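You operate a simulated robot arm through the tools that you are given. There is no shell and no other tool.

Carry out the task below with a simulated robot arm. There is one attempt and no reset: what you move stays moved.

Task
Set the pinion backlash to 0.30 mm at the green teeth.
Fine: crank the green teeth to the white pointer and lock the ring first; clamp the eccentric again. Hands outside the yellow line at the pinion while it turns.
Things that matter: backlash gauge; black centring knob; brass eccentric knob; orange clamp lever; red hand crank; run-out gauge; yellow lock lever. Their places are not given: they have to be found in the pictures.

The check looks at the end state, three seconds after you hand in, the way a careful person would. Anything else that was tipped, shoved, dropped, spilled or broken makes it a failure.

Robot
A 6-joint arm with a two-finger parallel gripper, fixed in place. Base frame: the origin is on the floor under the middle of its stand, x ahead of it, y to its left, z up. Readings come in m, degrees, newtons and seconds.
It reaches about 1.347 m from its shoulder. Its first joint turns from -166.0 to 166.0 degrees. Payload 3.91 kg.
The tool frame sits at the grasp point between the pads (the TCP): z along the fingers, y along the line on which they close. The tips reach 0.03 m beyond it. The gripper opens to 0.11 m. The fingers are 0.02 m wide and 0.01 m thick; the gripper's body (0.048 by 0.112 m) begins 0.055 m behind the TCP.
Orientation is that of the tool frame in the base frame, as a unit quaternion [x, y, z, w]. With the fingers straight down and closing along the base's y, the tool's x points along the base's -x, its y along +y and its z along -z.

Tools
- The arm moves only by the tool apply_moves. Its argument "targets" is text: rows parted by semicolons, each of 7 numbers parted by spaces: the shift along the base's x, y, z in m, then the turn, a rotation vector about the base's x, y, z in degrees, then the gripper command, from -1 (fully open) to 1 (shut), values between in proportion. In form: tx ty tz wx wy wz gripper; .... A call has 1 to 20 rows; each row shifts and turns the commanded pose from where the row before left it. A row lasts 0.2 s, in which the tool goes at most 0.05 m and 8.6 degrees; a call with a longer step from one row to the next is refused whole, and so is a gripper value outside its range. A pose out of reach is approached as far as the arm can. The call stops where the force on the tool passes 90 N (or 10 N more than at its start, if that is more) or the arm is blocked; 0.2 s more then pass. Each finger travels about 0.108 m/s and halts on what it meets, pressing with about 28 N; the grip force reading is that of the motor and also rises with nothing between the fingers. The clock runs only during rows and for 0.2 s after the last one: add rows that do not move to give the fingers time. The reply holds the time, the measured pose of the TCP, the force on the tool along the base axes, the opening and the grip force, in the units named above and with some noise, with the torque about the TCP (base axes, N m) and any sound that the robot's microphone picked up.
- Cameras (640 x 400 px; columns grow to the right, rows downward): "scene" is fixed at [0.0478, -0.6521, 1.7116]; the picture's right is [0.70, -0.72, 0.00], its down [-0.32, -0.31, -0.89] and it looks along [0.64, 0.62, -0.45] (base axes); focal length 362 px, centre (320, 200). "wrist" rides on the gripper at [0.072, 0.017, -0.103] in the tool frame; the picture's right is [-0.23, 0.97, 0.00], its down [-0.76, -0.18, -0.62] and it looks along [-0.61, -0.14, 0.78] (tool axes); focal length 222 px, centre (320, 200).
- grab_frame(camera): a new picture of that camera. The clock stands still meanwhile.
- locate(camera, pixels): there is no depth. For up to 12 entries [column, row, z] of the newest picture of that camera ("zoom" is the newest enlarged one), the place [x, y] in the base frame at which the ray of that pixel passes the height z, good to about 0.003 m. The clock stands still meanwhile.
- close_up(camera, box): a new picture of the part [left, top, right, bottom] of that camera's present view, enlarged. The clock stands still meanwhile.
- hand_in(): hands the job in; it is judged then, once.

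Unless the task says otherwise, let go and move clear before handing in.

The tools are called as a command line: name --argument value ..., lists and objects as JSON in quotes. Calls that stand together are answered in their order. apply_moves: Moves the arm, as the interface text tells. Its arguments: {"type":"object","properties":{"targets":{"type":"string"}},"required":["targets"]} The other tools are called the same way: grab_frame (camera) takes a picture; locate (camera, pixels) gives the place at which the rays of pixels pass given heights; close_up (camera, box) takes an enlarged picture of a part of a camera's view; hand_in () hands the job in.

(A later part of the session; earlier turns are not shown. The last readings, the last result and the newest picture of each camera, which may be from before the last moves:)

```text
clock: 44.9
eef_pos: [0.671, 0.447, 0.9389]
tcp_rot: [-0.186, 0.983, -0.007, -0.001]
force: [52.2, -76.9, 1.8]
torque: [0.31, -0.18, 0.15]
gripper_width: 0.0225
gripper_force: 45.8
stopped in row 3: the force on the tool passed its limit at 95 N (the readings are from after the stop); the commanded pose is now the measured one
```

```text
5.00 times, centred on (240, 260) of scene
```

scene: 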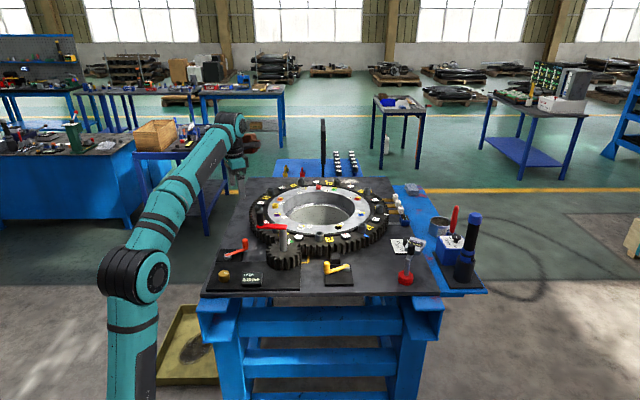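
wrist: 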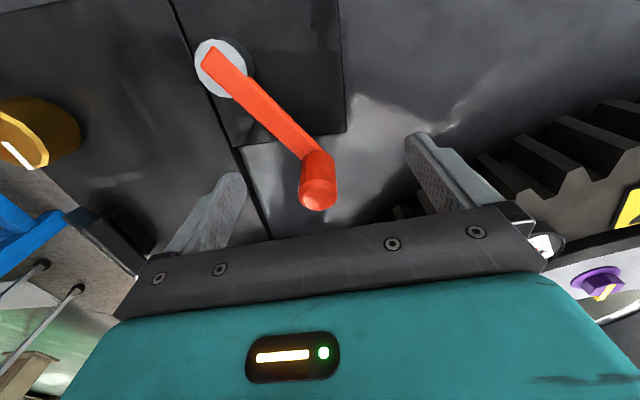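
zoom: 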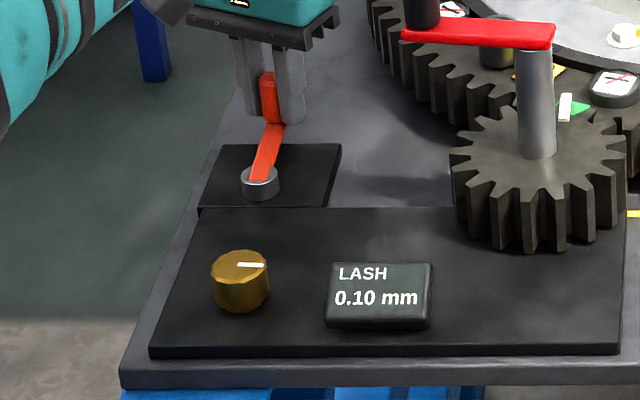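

The lever hit its stop at ~45° (about 55° from where it was), so the clamp should be open. I'll relieve the load, release, and lift.

apply_moves --targets "0.0015 -0.0015 0 0 0 -2 1; 0 0 0 0 0 0 -1; 0 0 0 0 0 0 -1; 0 0 0 0 0 0 -1; 0 0 0.03 0 0 0 -1; 0 0 0.045 0 0 0 -1; 0 0 0.045 0 0 0 -1; -0.03 -0.02 0.03 0 0 0 -1; -0.03 -0.03 0.02 0 0 0 -1; 0 0 0 0 0 0 -1"

grab_frame --camera "wrist"

close_up --camera "scene" --box '[200, 220, 300, 300]'

```text
clock: 47.1
eef_pos: [0.606, 0.4044, 1.1091]
tcp_rot: [-0.172, 0.985, -0.007, 0.0]
force: [-1.0, 1.1, 0.3]
torque: [-0.01, 0.0, 0.0]
gripper_width: 0.1102
gripper_force: 0.1
```

```text
taken
```

wrist: 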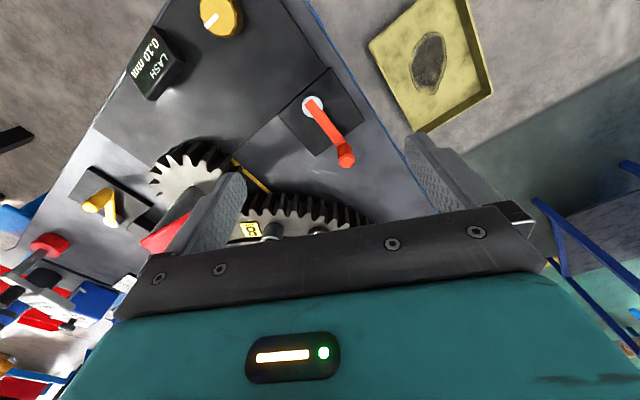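

```text
5.00 times, centred on (250, 260) of scene
```

zoom: 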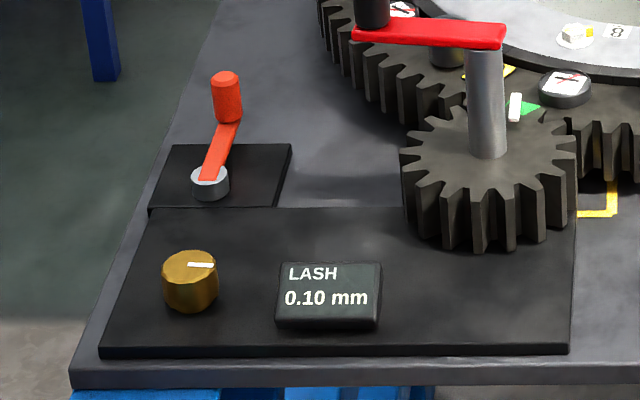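

The orange lever moved and the display still reads 0.10 mm. Now I'll go above the brass knob at (0.538, 0.292), turning the gripper to yaw −45° so the fingers clear the LASH box.

apply_moves --targets "-0.009 -0.014 0 0 0 -8.1 -1; -0.009 -0.014 0 0 0 -8.1 -1; -0.009 -0.014 0 0 0 -8.1 -1; -0.009 -0.014 0 0 0 -8.1 -1; -0.008 -0.014 0 0 0 -8.1 -1; -0.008 -0.014 0 0 0 -8.1 -1; -0.008 -0.014 0 0 0 -8.1 -1; -0.008 -0.014 0 0 0 -8.1 -1; 0 0 0 0 0 0 -1"

grab_frame --camera "wrist"

close_up --camera "scene" --box '[200, 220, 300, 300]'

```text
clock: 49.1
eef_pos: [0.54, 0.2908, 1.1084]
tcp_rot: [0.383, 0.924, -0.005, -0.005]
force: [-0.3, 0.4, 0.2]
torque: [-0.01, -0.01, 0.01]
gripper_width: 0.11
gripper_force: 0.1
```

```text
taken
```

wrist: 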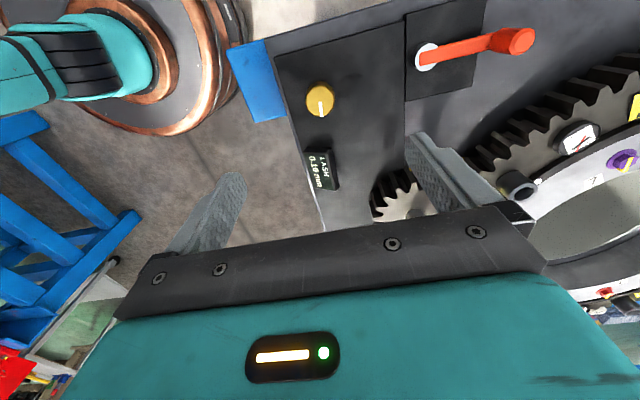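

```text
5.00 times, centred on (250, 260) of scene
```

zoom: 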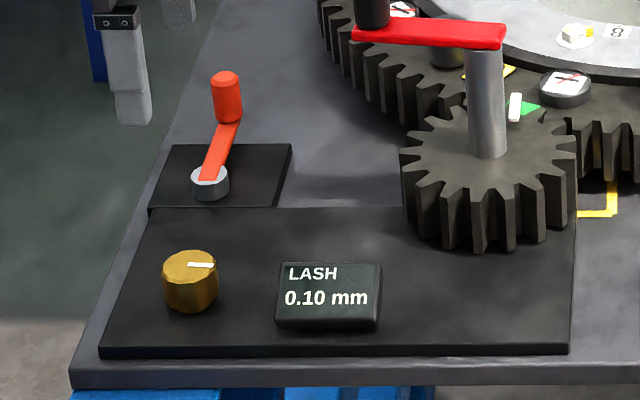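

Knob is at wrist (320,98). I'll zoom and triangulate its centre and height.

close_up --camera "wrist" --box '[270, 60, 370, 200]'

close_up --camera "scene" --box '[210, 255, 250, 290]'

```text
2.86 times, centred on (320, 130) of wrist
```

zoom: 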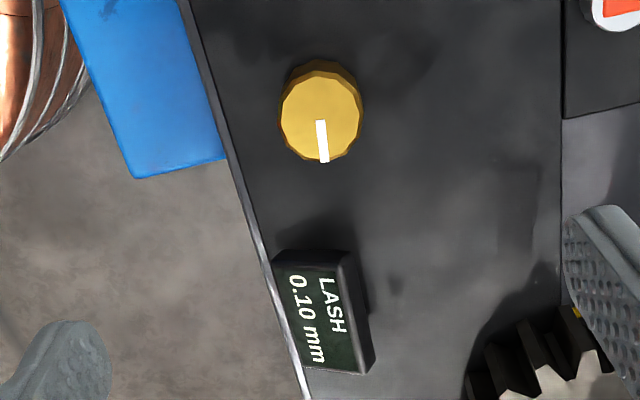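

```text
11.43 times, centred on (230, 272) of scene
```

zoom: 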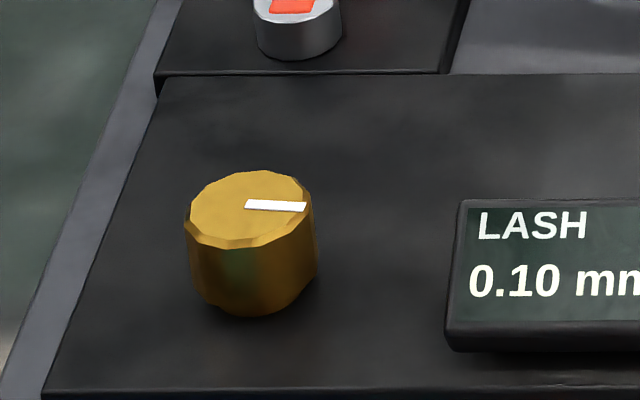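

locate --camera "wrist" --pixels '[[320.3, 100.3, 0.9], [320.3, 100.3, 0.92], [316.5, 148, 0.91], [334, 190, 0.91], [305, 150, 0.91]]'

locate --camera "scene" --pixels '[[223.8, 272.9, 0.9], [223.8, 272.9, 0.92], [224, 281.5, 0.89]]'

```text
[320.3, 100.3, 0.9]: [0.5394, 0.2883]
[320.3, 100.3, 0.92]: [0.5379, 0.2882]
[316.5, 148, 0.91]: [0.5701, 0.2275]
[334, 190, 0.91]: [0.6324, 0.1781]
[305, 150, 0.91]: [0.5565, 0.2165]
```

```text
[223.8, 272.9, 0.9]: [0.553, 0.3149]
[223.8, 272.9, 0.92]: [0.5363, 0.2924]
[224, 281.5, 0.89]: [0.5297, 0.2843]
```

Knob centre (0.5375, 0.2897), top z≈0.921, diameter ≈0.039. I'll correct the slight tool tilt and descend around it to z≈0.934.

apply_moves --targets "-0.001 -0.0005 -0.04 0.31 -0.74 0 -1; -0.001 -0.0005 -0.045 0 0 0 -1; 0 0 -0.04 0 0 0 -1; 0 0 -0.03 0 0 0 -1; 0 0 0 0 0 0 -1"

grab_frame --camera "wrist"

close_up --camera "scene" --box '[190, 220, 290, 300]'

```text
clock: 50.3
eef_pos: [0.5371, 0.2913, 0.9542]
tcp_rot: [0.382, 0.924, 0.0, 0.0]
force: [0.0, -0.3, 0.1]
torque: [0.03, -0.05, 0.04]
gripper_width: 0.1102
gripper_force: 0.0
```

```text
taken
```

wrist: 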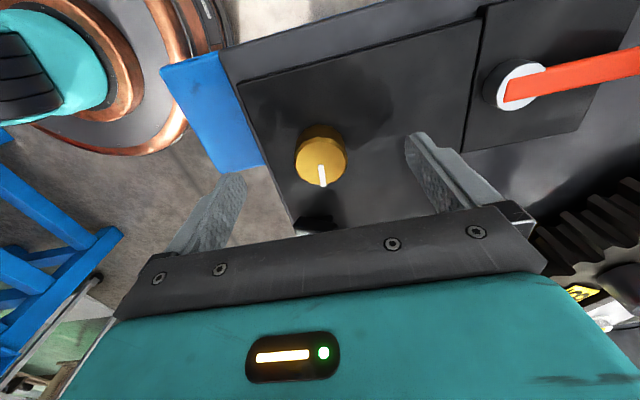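

```text
5.00 times, centred on (240, 260) of scene
```

zoom: 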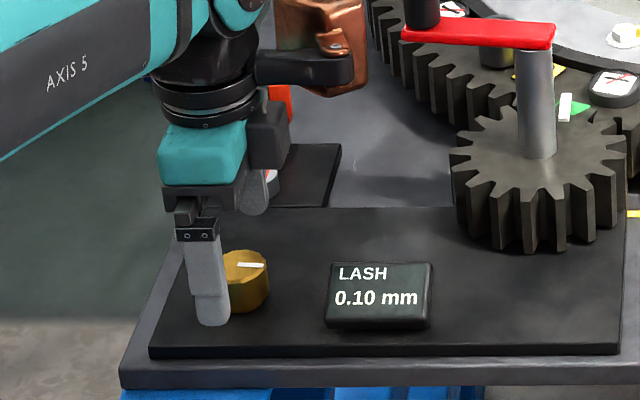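

The knob top is at wrist (321,160), matching the expected centre under the tool. I'll descend 20 mm and close on it.

apply_moves --targets "0 -0.0005 -0.010 0 0 0 -1; 0 0 -0.010 0 0 0 -1; 0 0 0 0 0 0 1; 0 0 0 0 0 0 1; 0 0 0 0 0 0 1; 0 0 0 0 0 0 1"

grab_frame --camera "wrist"

close_up --camera "scene" --box '[190, 220, 290, 300]'

```text
clock: 51.7
eef_pos: [0.5372, 0.29, 0.9344]
tcp_rot: [0.382, 0.924, 0.001, 0.0]
force: [0.6, 1.2, -0.9]
torque: [-0.29, 0.21, -0.02]
gripper_width: 0.0373
gripper_force: 45.2
```

```text
taken
```

wrist: 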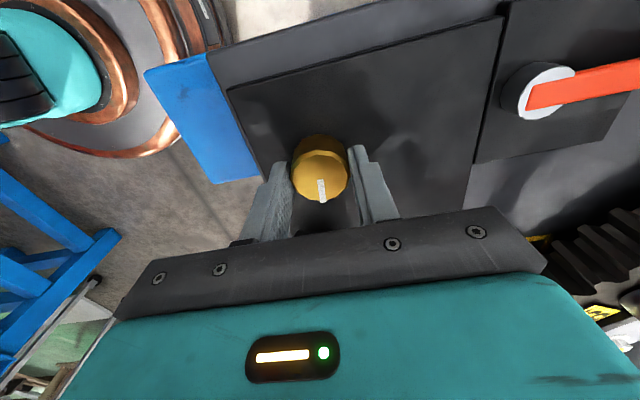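

```text
5.00 times, centred on (240, 260) of scene
```

zoom: 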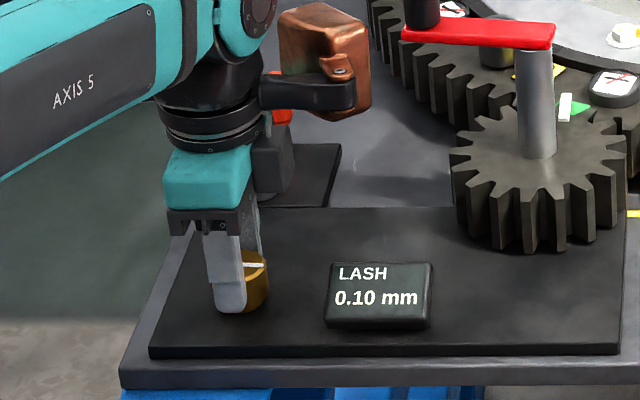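

The knob is gripped (width 0.037). I'll turn it counter-clockwise 10° and read the display.

apply_moves --targets "0 0 0 0 0 5 1; 0 0 0 0 0 5 1; 0 0 0 0 0 0 1"

close_up --camera "scene" --box '[210, 250, 290, 300]'

```text
clock: 52.5
eef_pos: [0.5359, 0.2904, 0.9347]
tcp_rot: [0.3, 0.954, 0.0, 0.001]
force: [4.7, 3.0, 3.1]
torque: [0.03, -0.14, -0.13]
gripper_width: 0.0372
gripper_force: 44.8
```

```text
8.00 times, centred on (250, 275) of scene
```

zoom: 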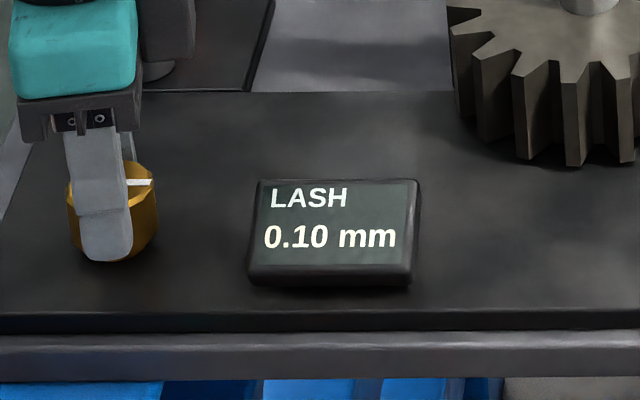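

Display still 0.10 mm (it may have coarse steps). I'll check the knob turned with the gripper and rotate another 10°.

apply_moves --targets "0 0 0 0 0 5 1; 0 0 0 0 0 5 1; 0 0 0 0 0 0 1"

close_up --camera "scene" --box '[210, 250, 290, 300]'

grab_frame --camera "wrist"

```text
clock: 53.3
eef_pos: [0.5362, 0.2904, 0.9338]
tcp_rot: [0.216, 0.976, 0.0, 0.0]
force: [10.9, 9.1, 5.6]
torque: [-0.06, 0.2, -0.7]
gripper_width: 0.0377
gripper_force: 44.8
```

```text
8.00 times, centred on (250, 275) of scene
```

zoom: 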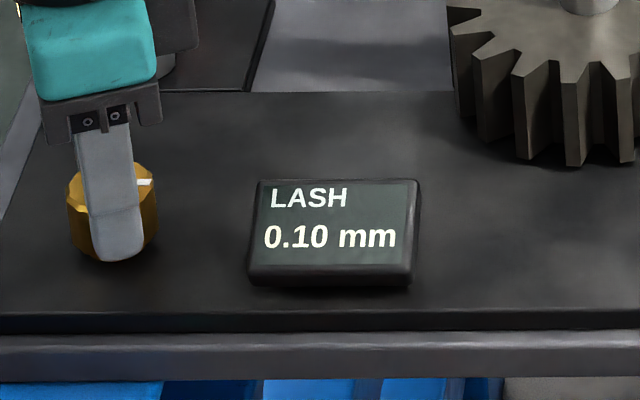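

```text
taken
```

wrist: 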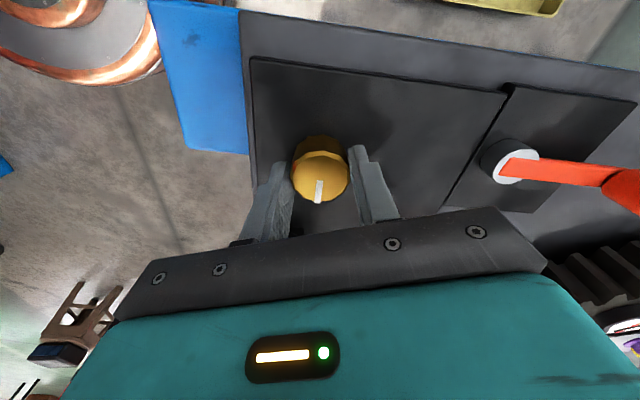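

close_up --camera "wrist" --box '[270, 120, 370, 220]'

apply_moves --targets "0 0 0 0 0 5 1; 0 0 0 0 0 0 1"

close_up --camera "wrist" --box '[270, 120, 370, 220]'

close_up --camera "scene" --box '[210, 250, 290, 300]'

```text
4.00 times, centred on (320, 170) of wrist
```

zoom: 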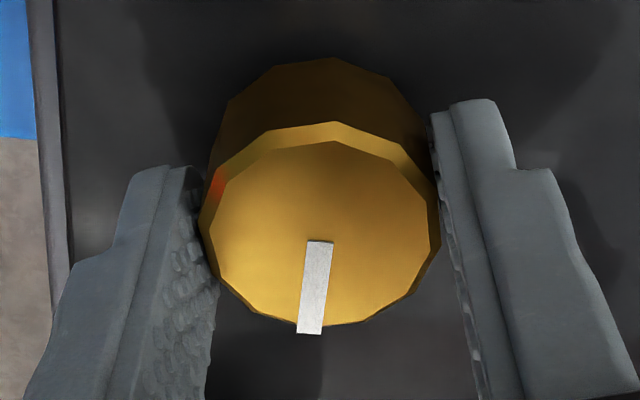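

```text
clock: 53.9
eef_pos: [0.5358, 0.2907, 0.9317]
tcp_rot: [0.173, 0.985, 0.0, 0.001]
force: [8.3, 10.8, 6.2]
torque: [-0.1, 0.16, -0.55]
gripper_width: 0.0378
gripper_force: 44.9
```

```text
4.00 times, centred on (320, 170) of wrist
```

zoom: 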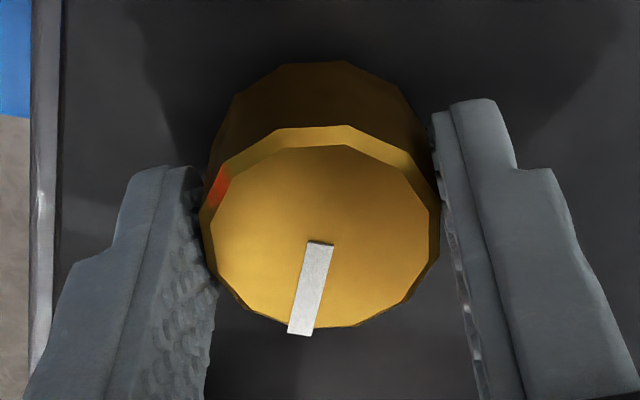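

```text
8.00 times, centred on (250, 275) of scene
```

zoom: 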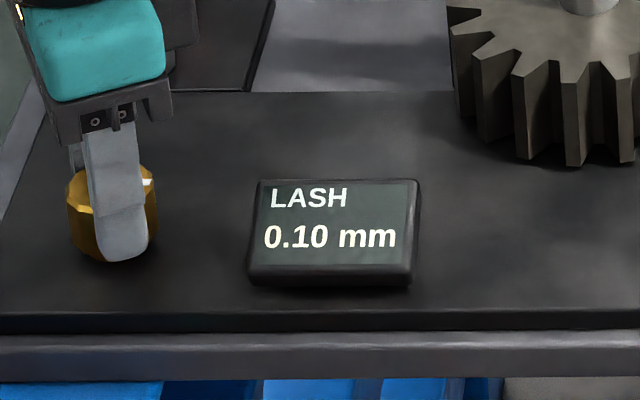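

In the last 5° the mark rotated relative to the fingers (slip), so the knob is blocked counter-clockwise — either at its stop or still clamped. I'll try clockwise and watch torque and display.

apply_moves --targets "0 0 0.001 0 0 -5 1; 0 0 0 0 0 -5 1; 0 0 0 0 0 -5 1; 0 0 0 0 0 0 1"

close_up --camera "wrist" --box '[270, 120, 370, 220]'

close_up --camera "scene" --box '[210, 250, 290, 300]'

```text
clock: 54.9
eef_pos: [0.5361, 0.2903, 0.9343]
tcp_rot: [0.302, 0.953, -0.001, 0.0]
force: [-2.0, 15.7, -8.4]
torque: [0.98, -0.12, 0.0]
gripper_width: 0.0376
gripper_force: 44.4
```

```text
4.00 times, centred on (320, 170) of wrist
```

zoom: 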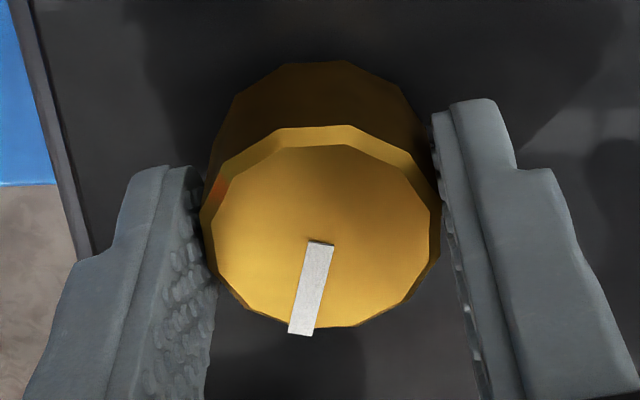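

```text
8.00 times, centred on (250, 275) of scene
```

zoom: 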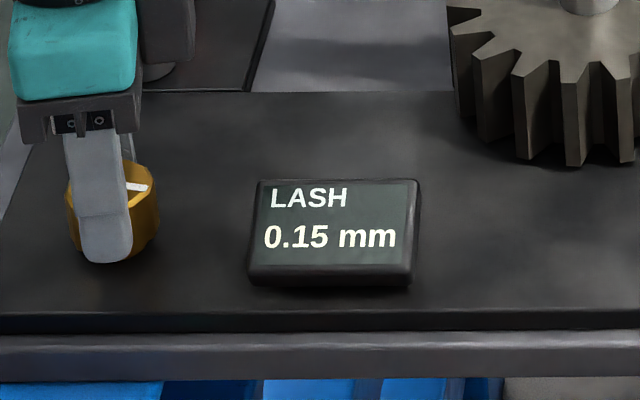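

The knob now turns with the gripper and the display rose to 0.15 mm, so clockwise increases lash. I'll turn in small steps to learn the display's resolution.

apply_moves --targets "0 0 0 0 0 -4 1; 0 0 0 0 0 0 1"

close_up --camera "scene" --box '[210, 250, 290, 300]'

```text
clock: 55.5
eef_pos: [0.5366, 0.2916, 0.9345]
tcp_rot: [0.334, 0.943, -0.001, 0.0]
force: [-8.1, 16.5, -18.4]
torque: [1.05, 0.15, -0.02]
gripper_width: 0.0374
gripper_force: 45.1
```

```text
8.00 times, centred on (250, 275) of scene
```

zoom: 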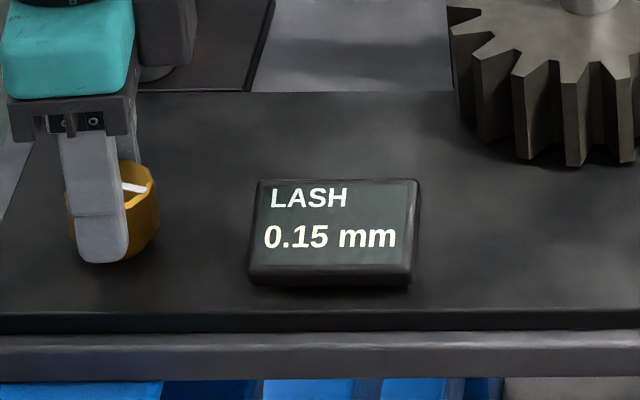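

apply_moves --targets "0 0 0 0 0 -4 1; 0 0 0 0 0 0 1"

close_up --camera "scene" --box '[210, 250, 290, 300]'

```text
clock: 56.1
eef_pos: [0.5369, 0.2904, 0.9342]
tcp_rot: [0.367, 0.93, -0.002, 0.001]
force: [-8.0, 20.6, -22.9]
torque: [0.89, -0.03, 0.01]
gripper_width: 0.0379
gripper_force: 45.7
```

```text
8.00 times, centred on (250, 275) of scene
```

zoom: 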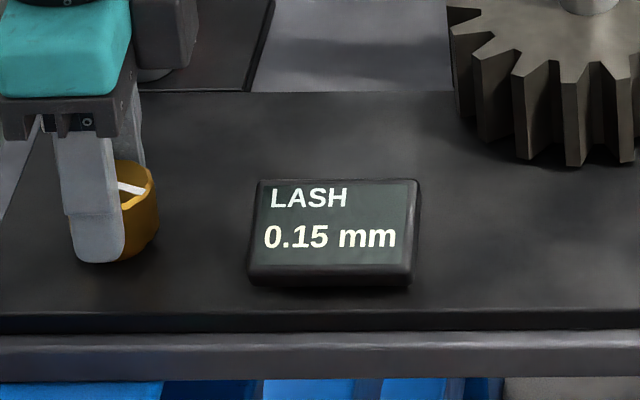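

Still 0.15 mm at yaw −43°. I'll keep stepping.

apply_moves --targets "0 0.0004 -0.0005 0 0 -4 1; 0 0 0 0 0 0 1"

close_up --camera "scene" --box '[210, 250, 290, 300]'

```text
clock: 56.7
eef_pos: [0.5371, 0.2908, 0.9336]
tcp_rot: [0.399, 0.917, -0.001, 0.0]
force: [-11.4, 11.0, -23.4]
torque: [0.66, 0.0, -0.02]
gripper_width: 0.0376
gripper_force: 45.2
```

```text
8.00 times, centred on (250, 275) of scene
```

zoom: 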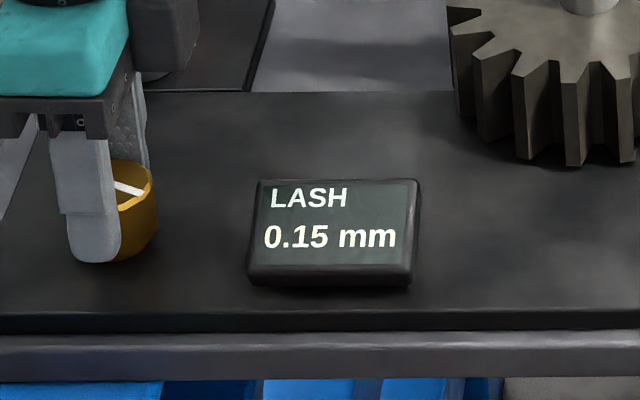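

apply_moves --targets "0.0004 0 -0.0005 0 0 -4 1; 0 0 0 0 0 0 1"

close_up --camera "scene" --box '[210, 250, 290, 300]'

```text
clock: 57.3
eef_pos: [0.5381, 0.2909, 0.9344]
tcp_rot: [0.43, 0.903, 0.0, 0.001]
force: [-8.1, 8.4, -13.0]
torque: [-0.11, 0.82, -0.03]
gripper_width: 0.0374
gripper_force: 44.6
```

```text
8.00 times, centred on (250, 275) of scene
```

zoom: 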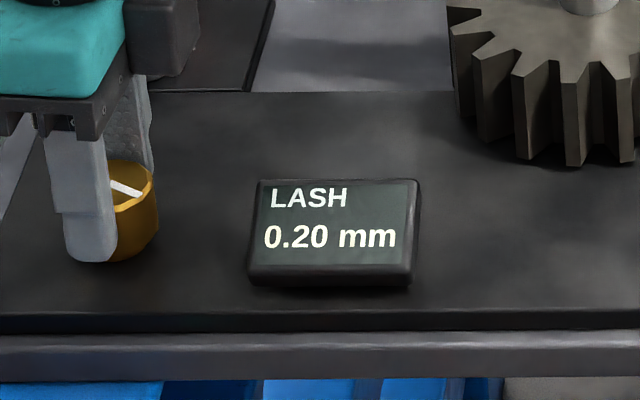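

Display changed to 0.20 mm between yaw −47° and −51°; it reads in 0.05 steps. I'll keep stepping to find the next transitions.

apply_moves --targets "0 0 0 0 0 -4 1; 0 0 0 0 0 -4 1; 0 0 0 0 0 0 1"

close_up --camera "scene" --box '[210, 250, 290, 300]'

```text
clock: 58.1
eef_pos: [0.537, 0.2894, 0.9341]
tcp_rot: [0.492, 0.87, 0.0, 0.001]
force: [-5.8, 11.6, -11.2]
torque: [-0.29, 0.47, -0.03]
gripper_width: 0.0375
gripper_force: 44.5
```

```text
8.00 times, centred on (250, 275) of scene
```

zoom: 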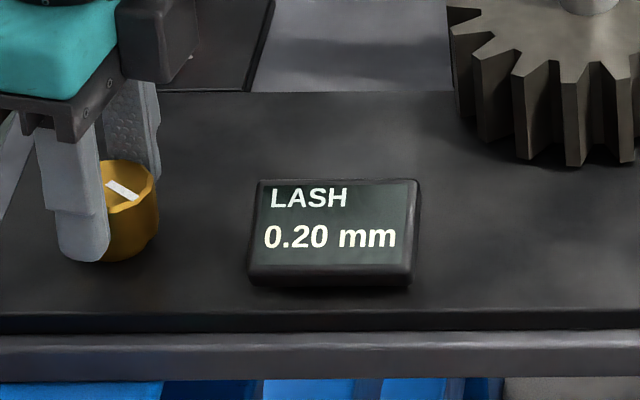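

apply_moves --targets "0 0 0 0 0 -4 1; 0 0 0 0 0 0 1"

close_up --camera "scene" --box '[210, 250, 290, 300]'

```text
clock: 58.7
eef_pos: [0.5363, 0.2906, 0.9341]
tcp_rot: [0.523, 0.853, 0.0, 0.0]
force: [-11.1, 8.6, -17.0]
torque: [0.58, -0.22, 0.01]
gripper_width: 0.0375
gripper_force: 45.1
```

```text
8.00 times, centred on (250, 275) of scene
```

zoom: 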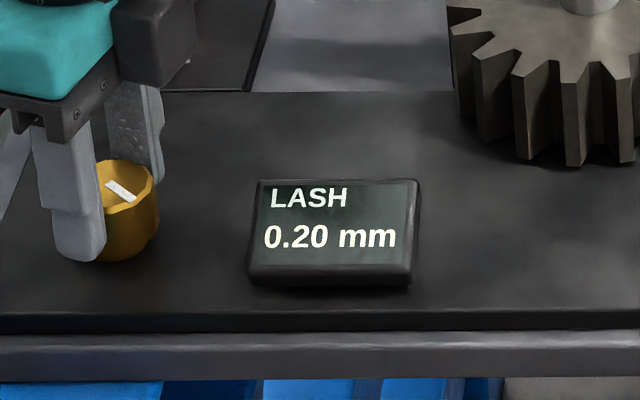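

apply_moves --targets "0 0 0 0 0 -4 1; 0 0 0 0 0 0 1"

close_up --camera "scene" --box '[210, 250, 290, 300]'

```text
clock: 59.3
eef_pos: [0.5375, 0.2906, 0.9338]
tcp_rot: [0.552, 0.834, 0.0, 0.001]
force: [-9.0, 6.1, -19.2]
torque: [0.68, -0.25, 0.02]
gripper_width: 0.0376
gripper_force: 45.2
```

```text
8.00 times, centred on (250, 275) of scene
```

zoom: 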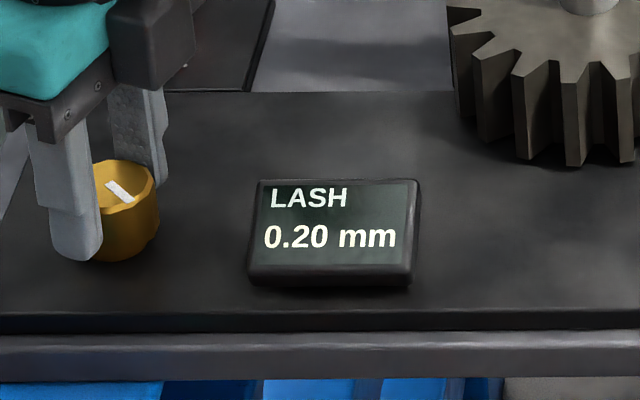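

apply_moves --targets "0 0 0 0 0 -4 1; 0 0 0 0 0 0 1"

close_up --camera "scene" --box '[210, 250, 290, 300]'

```text
clock: 59.9
eef_pos: [0.5375, 0.2904, 0.933]
tcp_rot: [0.581, 0.814, 0.0, 0.001]
force: [-6.4, 2.8, -25.8]
torque: [0.43, -0.29, -0.01]
gripper_width: 0.0376
gripper_force: 45.4
```

```text
8.00 times, centred on (250, 275) of scene
```

zoom: 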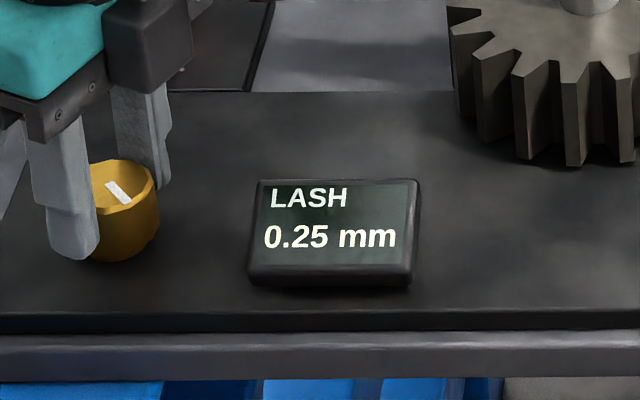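

Transition to 0.25 happened near yaw −69°, so it's ~20° per 0.05 mm. I'll go to −85° and then step finely to find where 0.30 begins.

apply_moves --targets "0 0 0 0 0 -4 1; 0 0 0.0005 0 0 -4 1; 0 0 0.0005 0 0 -4 1; 0 0 0 0 0 -2 1; 0 0 0 0 0 0 1"

close_up --camera "scene" --box '[210, 250, 290, 300]'

close_up --camera "wrist" --box '[270, 120, 370, 220]'

```text
clock: 61.1
eef_pos: [0.5375, 0.2899, 0.9336]
tcp_rot: [0.676, 0.737, 0.0, 0.0]
force: [-4.3, -1.0, -24.6]
torque: [-0.7, 0.44, 0.0]
gripper_width: 0.0375
gripper_force: 44.9
```

```text
8.00 times, centred on (250, 275) of scene
```

zoom: 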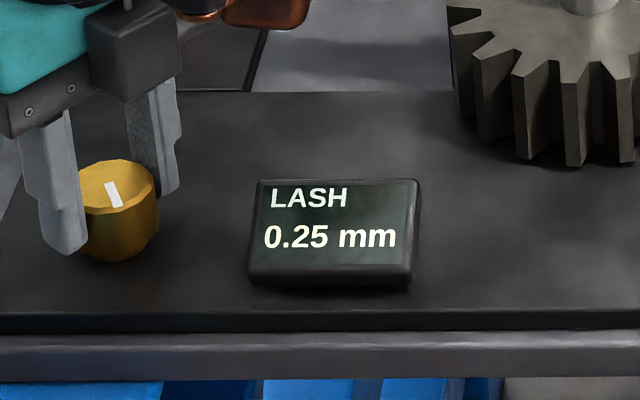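

```text
4.00 times, centred on (320, 170) of wrist
```

zoom: 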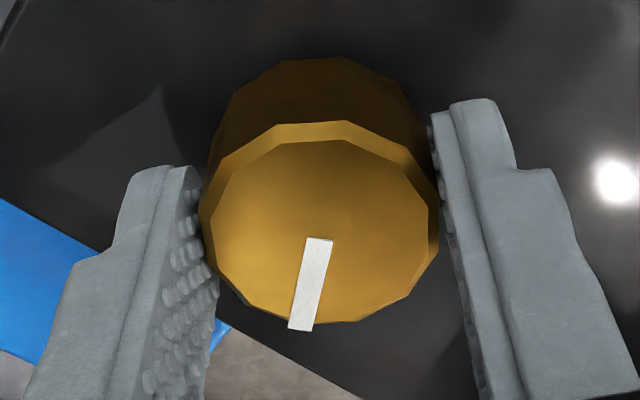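

Yaw −85°, still 0.25, no slip. Stepping 2° at a time now.

apply_moves --targets "0 0 0 0 0 -2 1; 0 0 0 0 0 0 1"

close_up --camera "scene" --box '[210, 250, 290, 300]'

```text
clock: 61.7
eef_pos: [0.5366, 0.291, 0.9345]
tcp_rot: [0.687, 0.727, 0.0, 0.001]
force: [-9.4, 0.3, -29.4]
torque: [0.06, -0.24, 0.02]
gripper_width: 0.0378
gripper_force: 45.4
```

```text
8.00 times, centred on (250, 275) of scene
```

zoom: 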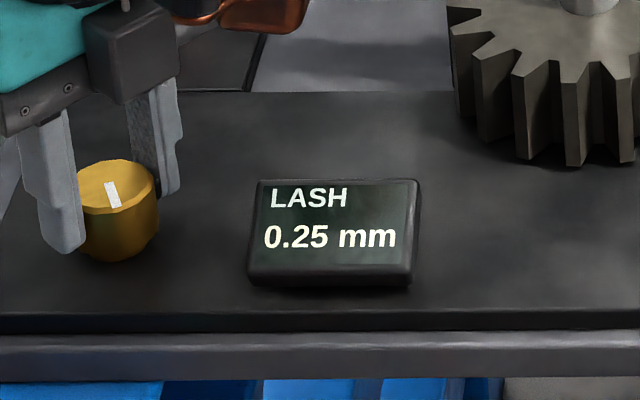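

apply_moves --targets "0 0 -0.0005 0 0 -2 1; 0 0 0 0 0 0 1"

close_up --camera "scene" --box '[210, 250, 290, 300]'

```text
clock: 62.3
eef_pos: [0.5369, 0.2904, 0.9357]
tcp_rot: [0.7, 0.714, 0.0, 0.0]
force: [-4.7, 5.7, -21.3]
torque: [-0.21, 0.63, 0.02]
gripper_width: 0.0376
gripper_force: 44.6
```

```text
8.00 times, centred on (250, 275) of scene
```

zoom: 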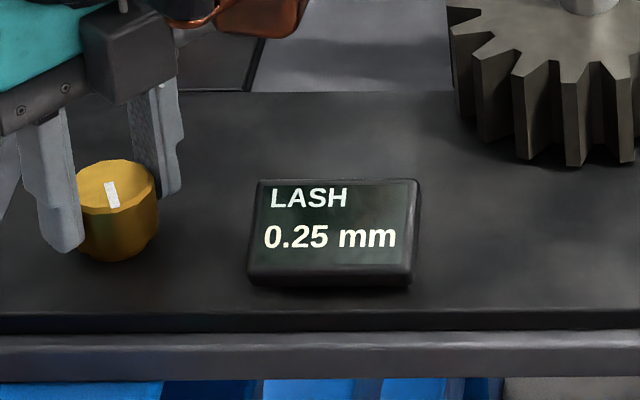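

apply_moves --targets "0 0 0 0 0 -2 1; 0 0 0 0 0 0 1"

close_up --camera "scene" --box '[210, 250, 290, 300]'

```text
clock: 62.9
eef_pos: [0.5373, 0.2908, 0.934]
tcp_rot: [0.713, 0.701, -0.001, 0.001]
force: [-2.3, 8.2, -18.1]
torque: [0.49, 0.64, 0.01]
gripper_width: 0.0376
gripper_force: 45.6
```

```text
8.00 times, centred on (250, 275) of scene
```

zoom: 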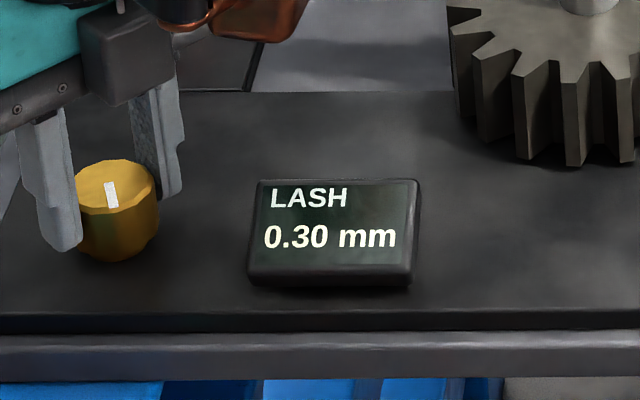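

0.30 begins at yaw ≈ −90°, with ~20.5° per step, so the band's centre (true 0.30) is ≈ −100°. I'll turn 9.5° more to sit in the middle.

apply_moves --targets "0 0 0 0 0 -4 1; 0 0 0 0 0 -4 1; 0 0 0 0 0 -1.5 1; 0 0 0 0 0 0 1"

close_up --camera "scene" --box '[210, 250, 290, 300]'

close_up --camera "wrist" --box '[270, 120, 370, 220]'

```text
clock: 63.9
eef_pos: [0.5379, 0.2897, 0.936]
tcp_rot: [0.769, 0.639, -0.001, 0.0]
force: [-1.0, 4.1, -10.0]
torque: [0.0, 0.54, 0.01]
gripper_width: 0.0377
gripper_force: 44.6
```

```text
8.00 times, centred on (250, 275) of scene
```

zoom: 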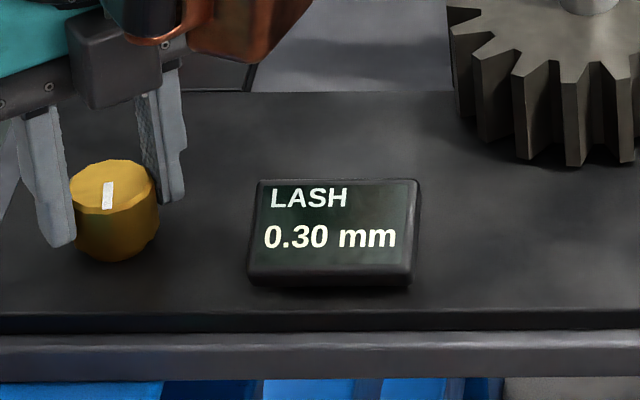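

```text
4.00 times, centred on (320, 170) of wrist
```

zoom: 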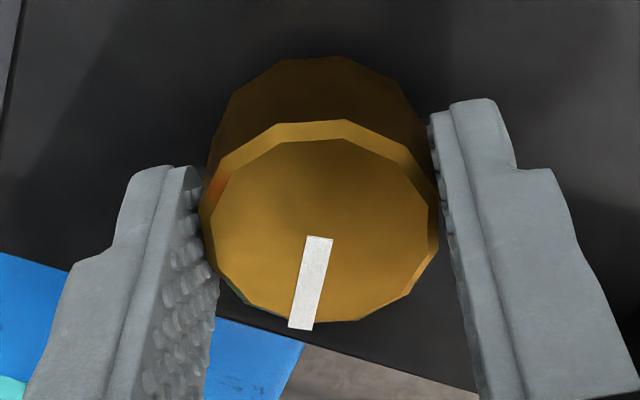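

Display reads 0.30 mm at yaw −100.5° with no slip. I'll release the knob, lift, and check the display, then head to the orange lever at (0.672, 0.447).

apply_moves --targets "0 0 0 0 0 0 -1; 0 0 0 0 0 0 -1; 0 0 0 0 0 0 -1; 0 0 0.03 0 0 0 -1; 0 0 0.045 0 0 0 -1; 0 0 0.045 0 0 0 -1; 0 0 0.03 0 0 0 -1; 0 0 0 0 0 0 -1"

close_up --camera "scene" --box '[210, 250, 290, 300]'

apply_moves --targets "0.01 0.011 0 0 0 8.4 -1; 0.01 0.011 0 0 0 8.4 -1; 0.01 0.011 0 0 0 8.4 -1; 0.01 0.011 0 0 0 8.4 -1; 0.01 0.011 0 0 0 8.4 -1; 0.01 0.011 0 0 0 8.4 -1; 0.01 0.011 0 0 0 8.4 -1; 0.01 0.011 0 0 0 8.4 -1; 0.01 0.011 0 0 0 8.4 -1; 0.01 0.011 0 0 0 8.4 -1; 0.01 0.011 0 0 0 8.4 -1; 0.01 0.011 0 0 0 8.4 -1; 0.008 0.011 0 0 0 8.4 -1; 0.006 0.012 0 0 0 8.4 -1; 0 0 0 0 0 0 -1"

grab_frame --camera "wrist"

close_up --camera "scene" --box '[200, 210, 300, 300]'

```text
clock: 65.7
eef_pos: [0.5366, 0.2899, 1.0849]
tcp_rot: [0.768, 0.641, 0.0, 0.001]
force: [0.2, -1.0, -0.8]
torque: [0.01, -0.02, -0.03]
gripper_width: 0.1101
gripper_force: 0.1
```

```text
8.00 times, centred on (250, 275) of scene
```

zoom: 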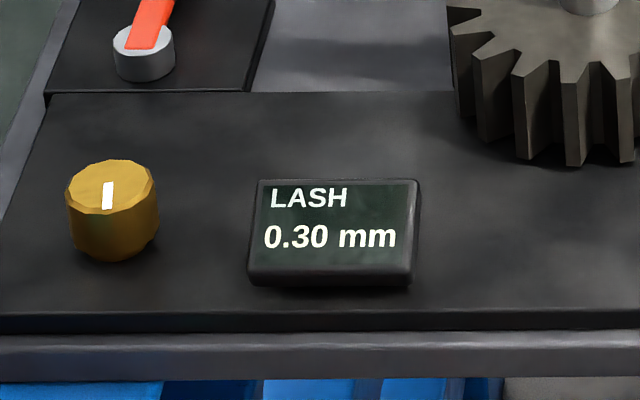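

```text
clock: 68.9
eef_pos: [0.6715, 0.4457, 1.0853]
tcp_rot: [-0.149, 0.989, -0.001, 0.0]
force: [0.8, 0.6, 0.0]
torque: [0.0, -0.02, 0.0]
gripper_width: 0.1101
gripper_force: 0.0
```

```text
taken
```

wrist: 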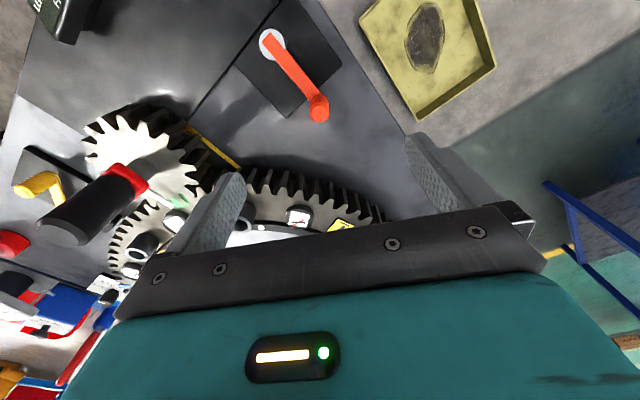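

```text
4.44 times, centred on (250, 255) of scene
```

zoom: 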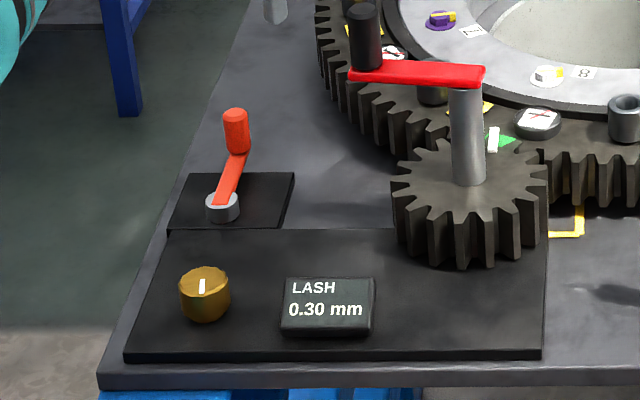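

LASH holds 0.30 mm. The orange handle is at wrist (319,110), matching the tool axis. I'll descend and check before gripping.

apply_moves --targets "0 0.0005 -0.045 0 0 0 -1; 0 0 -0.04 0 0 0 -1; 0 0 -0.035 0 0 0 -1; 0 0 -0.026 0 0 0 -1; 0 0 0 0 0 0 -1"

grab_frame --camera "wrist"

```text
clock: 70.1
eef_pos: [0.6737, 0.445, 0.9368]
tcp_rot: [-0.149, 0.989, 0.0, 0.001]
force: [0.3, 0.2, 0.0]
torque: [0.01, 0.01, 0.0]
gripper_width: 0.1099
gripper_force: 0.0
```

```text
taken
```

wrist: 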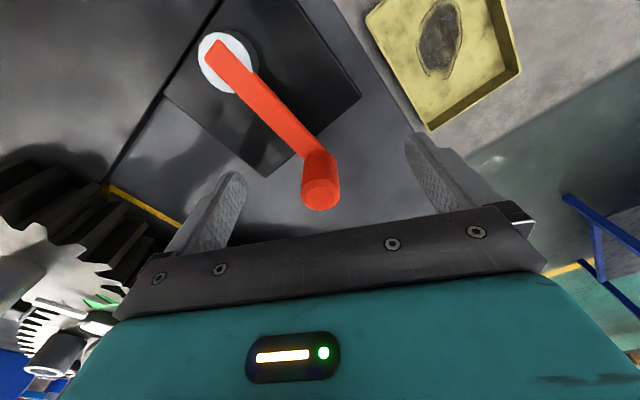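

Handle centred at wrist (320,190). I'll close and swing the lever back clockwise in two stages.

apply_moves --targets "0 0 0 0 0 0 1; 0 0 0 0 0 0 1; 0 0 0 0 0 0 1; 0 0 0 0 0 0 1; 0.0044 -0.0050 0 0 0 -5 1; 0.0040 -0.0054 0 0 0 -5 1; 0.0035 -0.0058 0 0 0 -5 1; 0.0030 -0.0060 0 0 0 -5 1"

close_up --camera "scene" --box '[200, 210, 300, 300]'

```text
clock: 71.9
eef_pos: [0.6882, 0.4234, 0.9387]
tcp_rot: [0.025, 1.0, -0.001, 0.0]
force: [21.4, -0.7, -4.2]
torque: [-0.55, -1.52, 0.81]
gripper_width: 0.024
gripper_force: 44.9
```

```text
4.44 times, centred on (250, 255) of scene
```

zoom: 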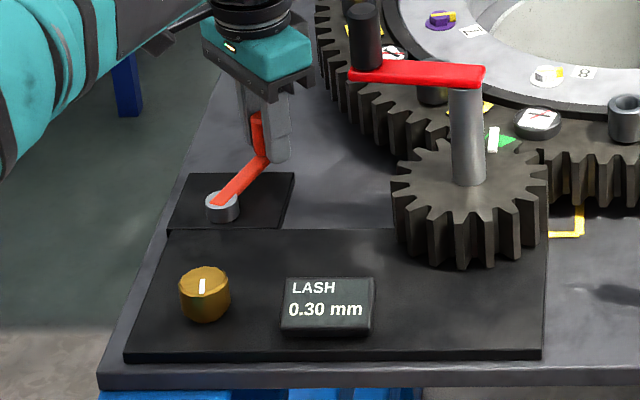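

Lever at ~23°, LASH still 0.30 mm. Continuing clockwise.

apply_moves --targets "0.0030 -0.0062 0 0 0 -5 1; 0.0022 -0.0064 0 0 0 -5 1; 0.0015 -0.0066 0 0 0 -5 1; 0.0008 -0.0067 0 0 0 -5 1"

close_up --camera "scene" --box '[200, 210, 300, 300]'

```text
clock: 72.9
eef_pos: [0.6947, 0.3983, 0.9371]
tcp_rot: [0.199, 0.98, 0.0, -0.001]
force: [12.6, -7.1, -13.2]
torque: [-0.54, 0.54, 0.64]
gripper_width: 0.024
gripper_force: 44.9
```

```text
4.44 times, centred on (250, 255) of scene
```

zoom: 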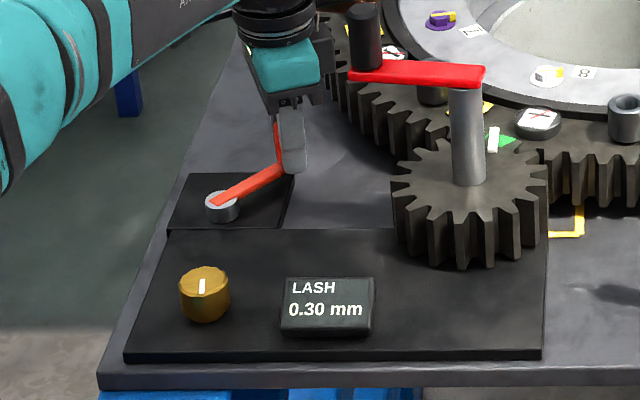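

Lever at ~4°. I'll bring it to its original ~−10.6° position.

apply_moves --targets "0.0003 -0.0068 0 0 0 -5 1; -0.0004 -0.0068 0 0 0 -5 1; -0.0008 -0.0060 0 0 0 -4.5 1; 0 0 0 0 0 0 1"

close_up --camera "scene" --box '[200, 210, 300, 300]'

```text
clock: 73.9
eef_pos: [0.6925, 0.3786, 0.9382]
tcp_rot: [0.321, 0.947, 0.0, 0.0]
force: [1.2, -9.7, -16.0]
torque: [-0.75, 0.62, 0.71]
gripper_width: 0.0242
gripper_force: 44.6
```

```text
4.44 times, centred on (250, 255) of scene
```

zoom: 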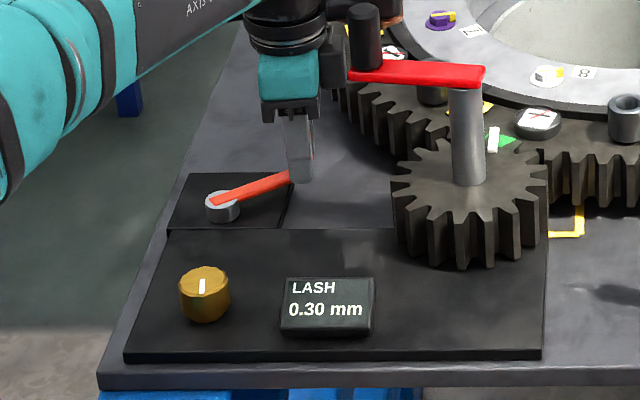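

Lever is back at −10.8°, LASH 0.30 mm. I'll nudge a few degrees further clockwise to find the clamp's stop.

apply_moves --targets "-0.0005 -0.0027 0 0 0 -2 1; -0.0006 -0.0027 0 0 0 -2 1; 0 0 0 0 0 0 1"

close_up --camera "scene" --box '[200, 210, 300, 300]'

```text
clock: 74.7
eef_pos: [0.6928, 0.376, 0.9381]
tcp_rot: [0.353, 0.936, 0.002, 0.0]
force: [37.6, 55.8, 0.3]
torque: [0.44, -0.62, 0.29]
gripper_width: 0.0246
gripper_force: 45.4
```

```text
4.44 times, centred on (250, 255) of scene
```

zoom: 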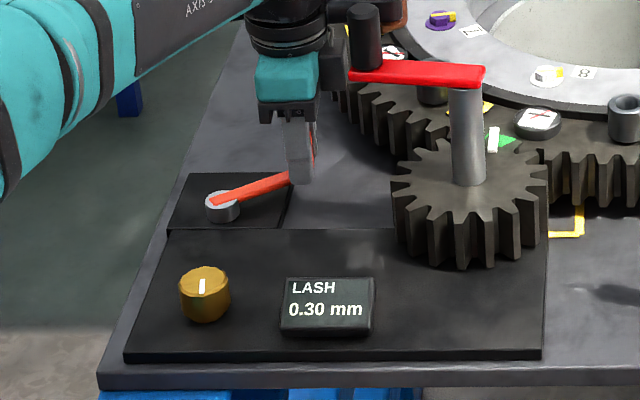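

The lever is firmly on its stop (resisting ~65 N) and LASH reads 0.30 mm. I'll relieve the load, release, lift straight up, and retreat.

apply_moves --targets "0.0003 0.0018 0 0 0 1.5 1; 0 0 0 0 0 0 -1; 0 0 0 0 0 0 -1; 0 0 0 0 0 0 -1; 0 0 0.03 0 0 0 -1; 0 0 0.045 0 0 0 -1; 0 0 0.045 0 0 0 -1; 0 0 0.045 0 0 0 -1; 0 0 0.045 0 0 0 -1; 0 0 0 0 0 0 -1"

grab_frame --camera "scene"

close_up --camera "scene" --box '[200, 210, 300, 300]'

close_up --camera "scene" --box '[275, 225, 365, 285]'

grab_frame --camera "wrist"

```text
clock: 76.9
eef_pos: [0.6934, 0.3734, 1.149]
tcp_rot: [0.341, 0.94, 0.0, 0.0]
force: [-0.5, 0.0, 0.6]
torque: [0.03, 0.0, -0.02]
gripper_width: 0.11
gripper_force: 0.0
```

```text
taken
```

scene: 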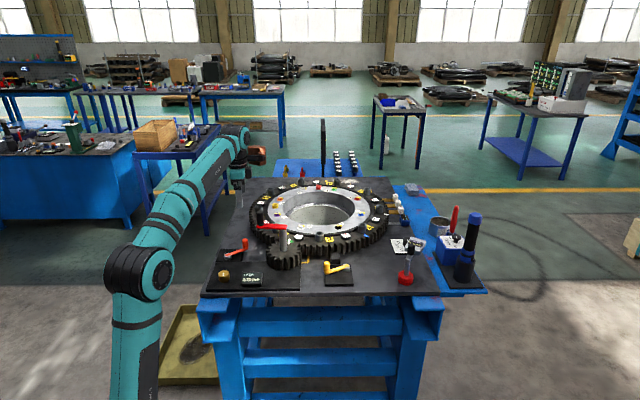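

```text
4.44 times, centred on (250, 255) of scene
```

zoom: 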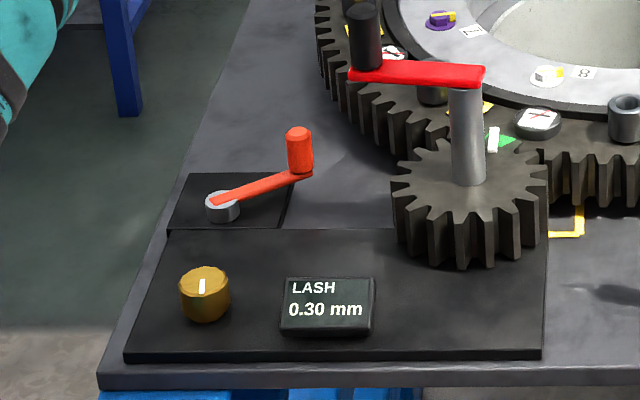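

```text
6.67 times, centred on (320, 255) of scene
```

zoom: 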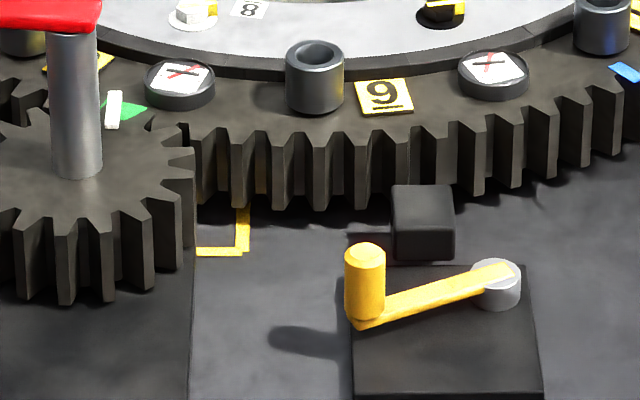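

```text
taken
```

wrist: 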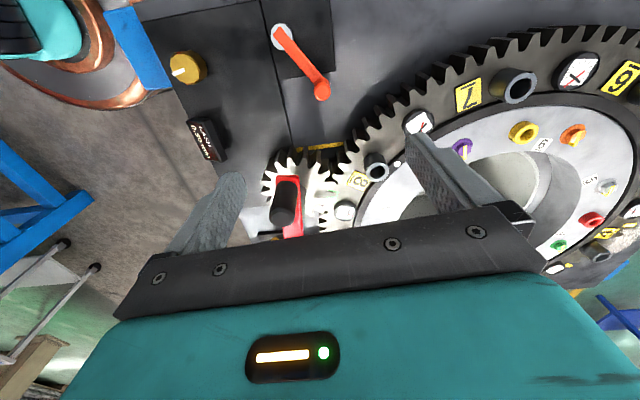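

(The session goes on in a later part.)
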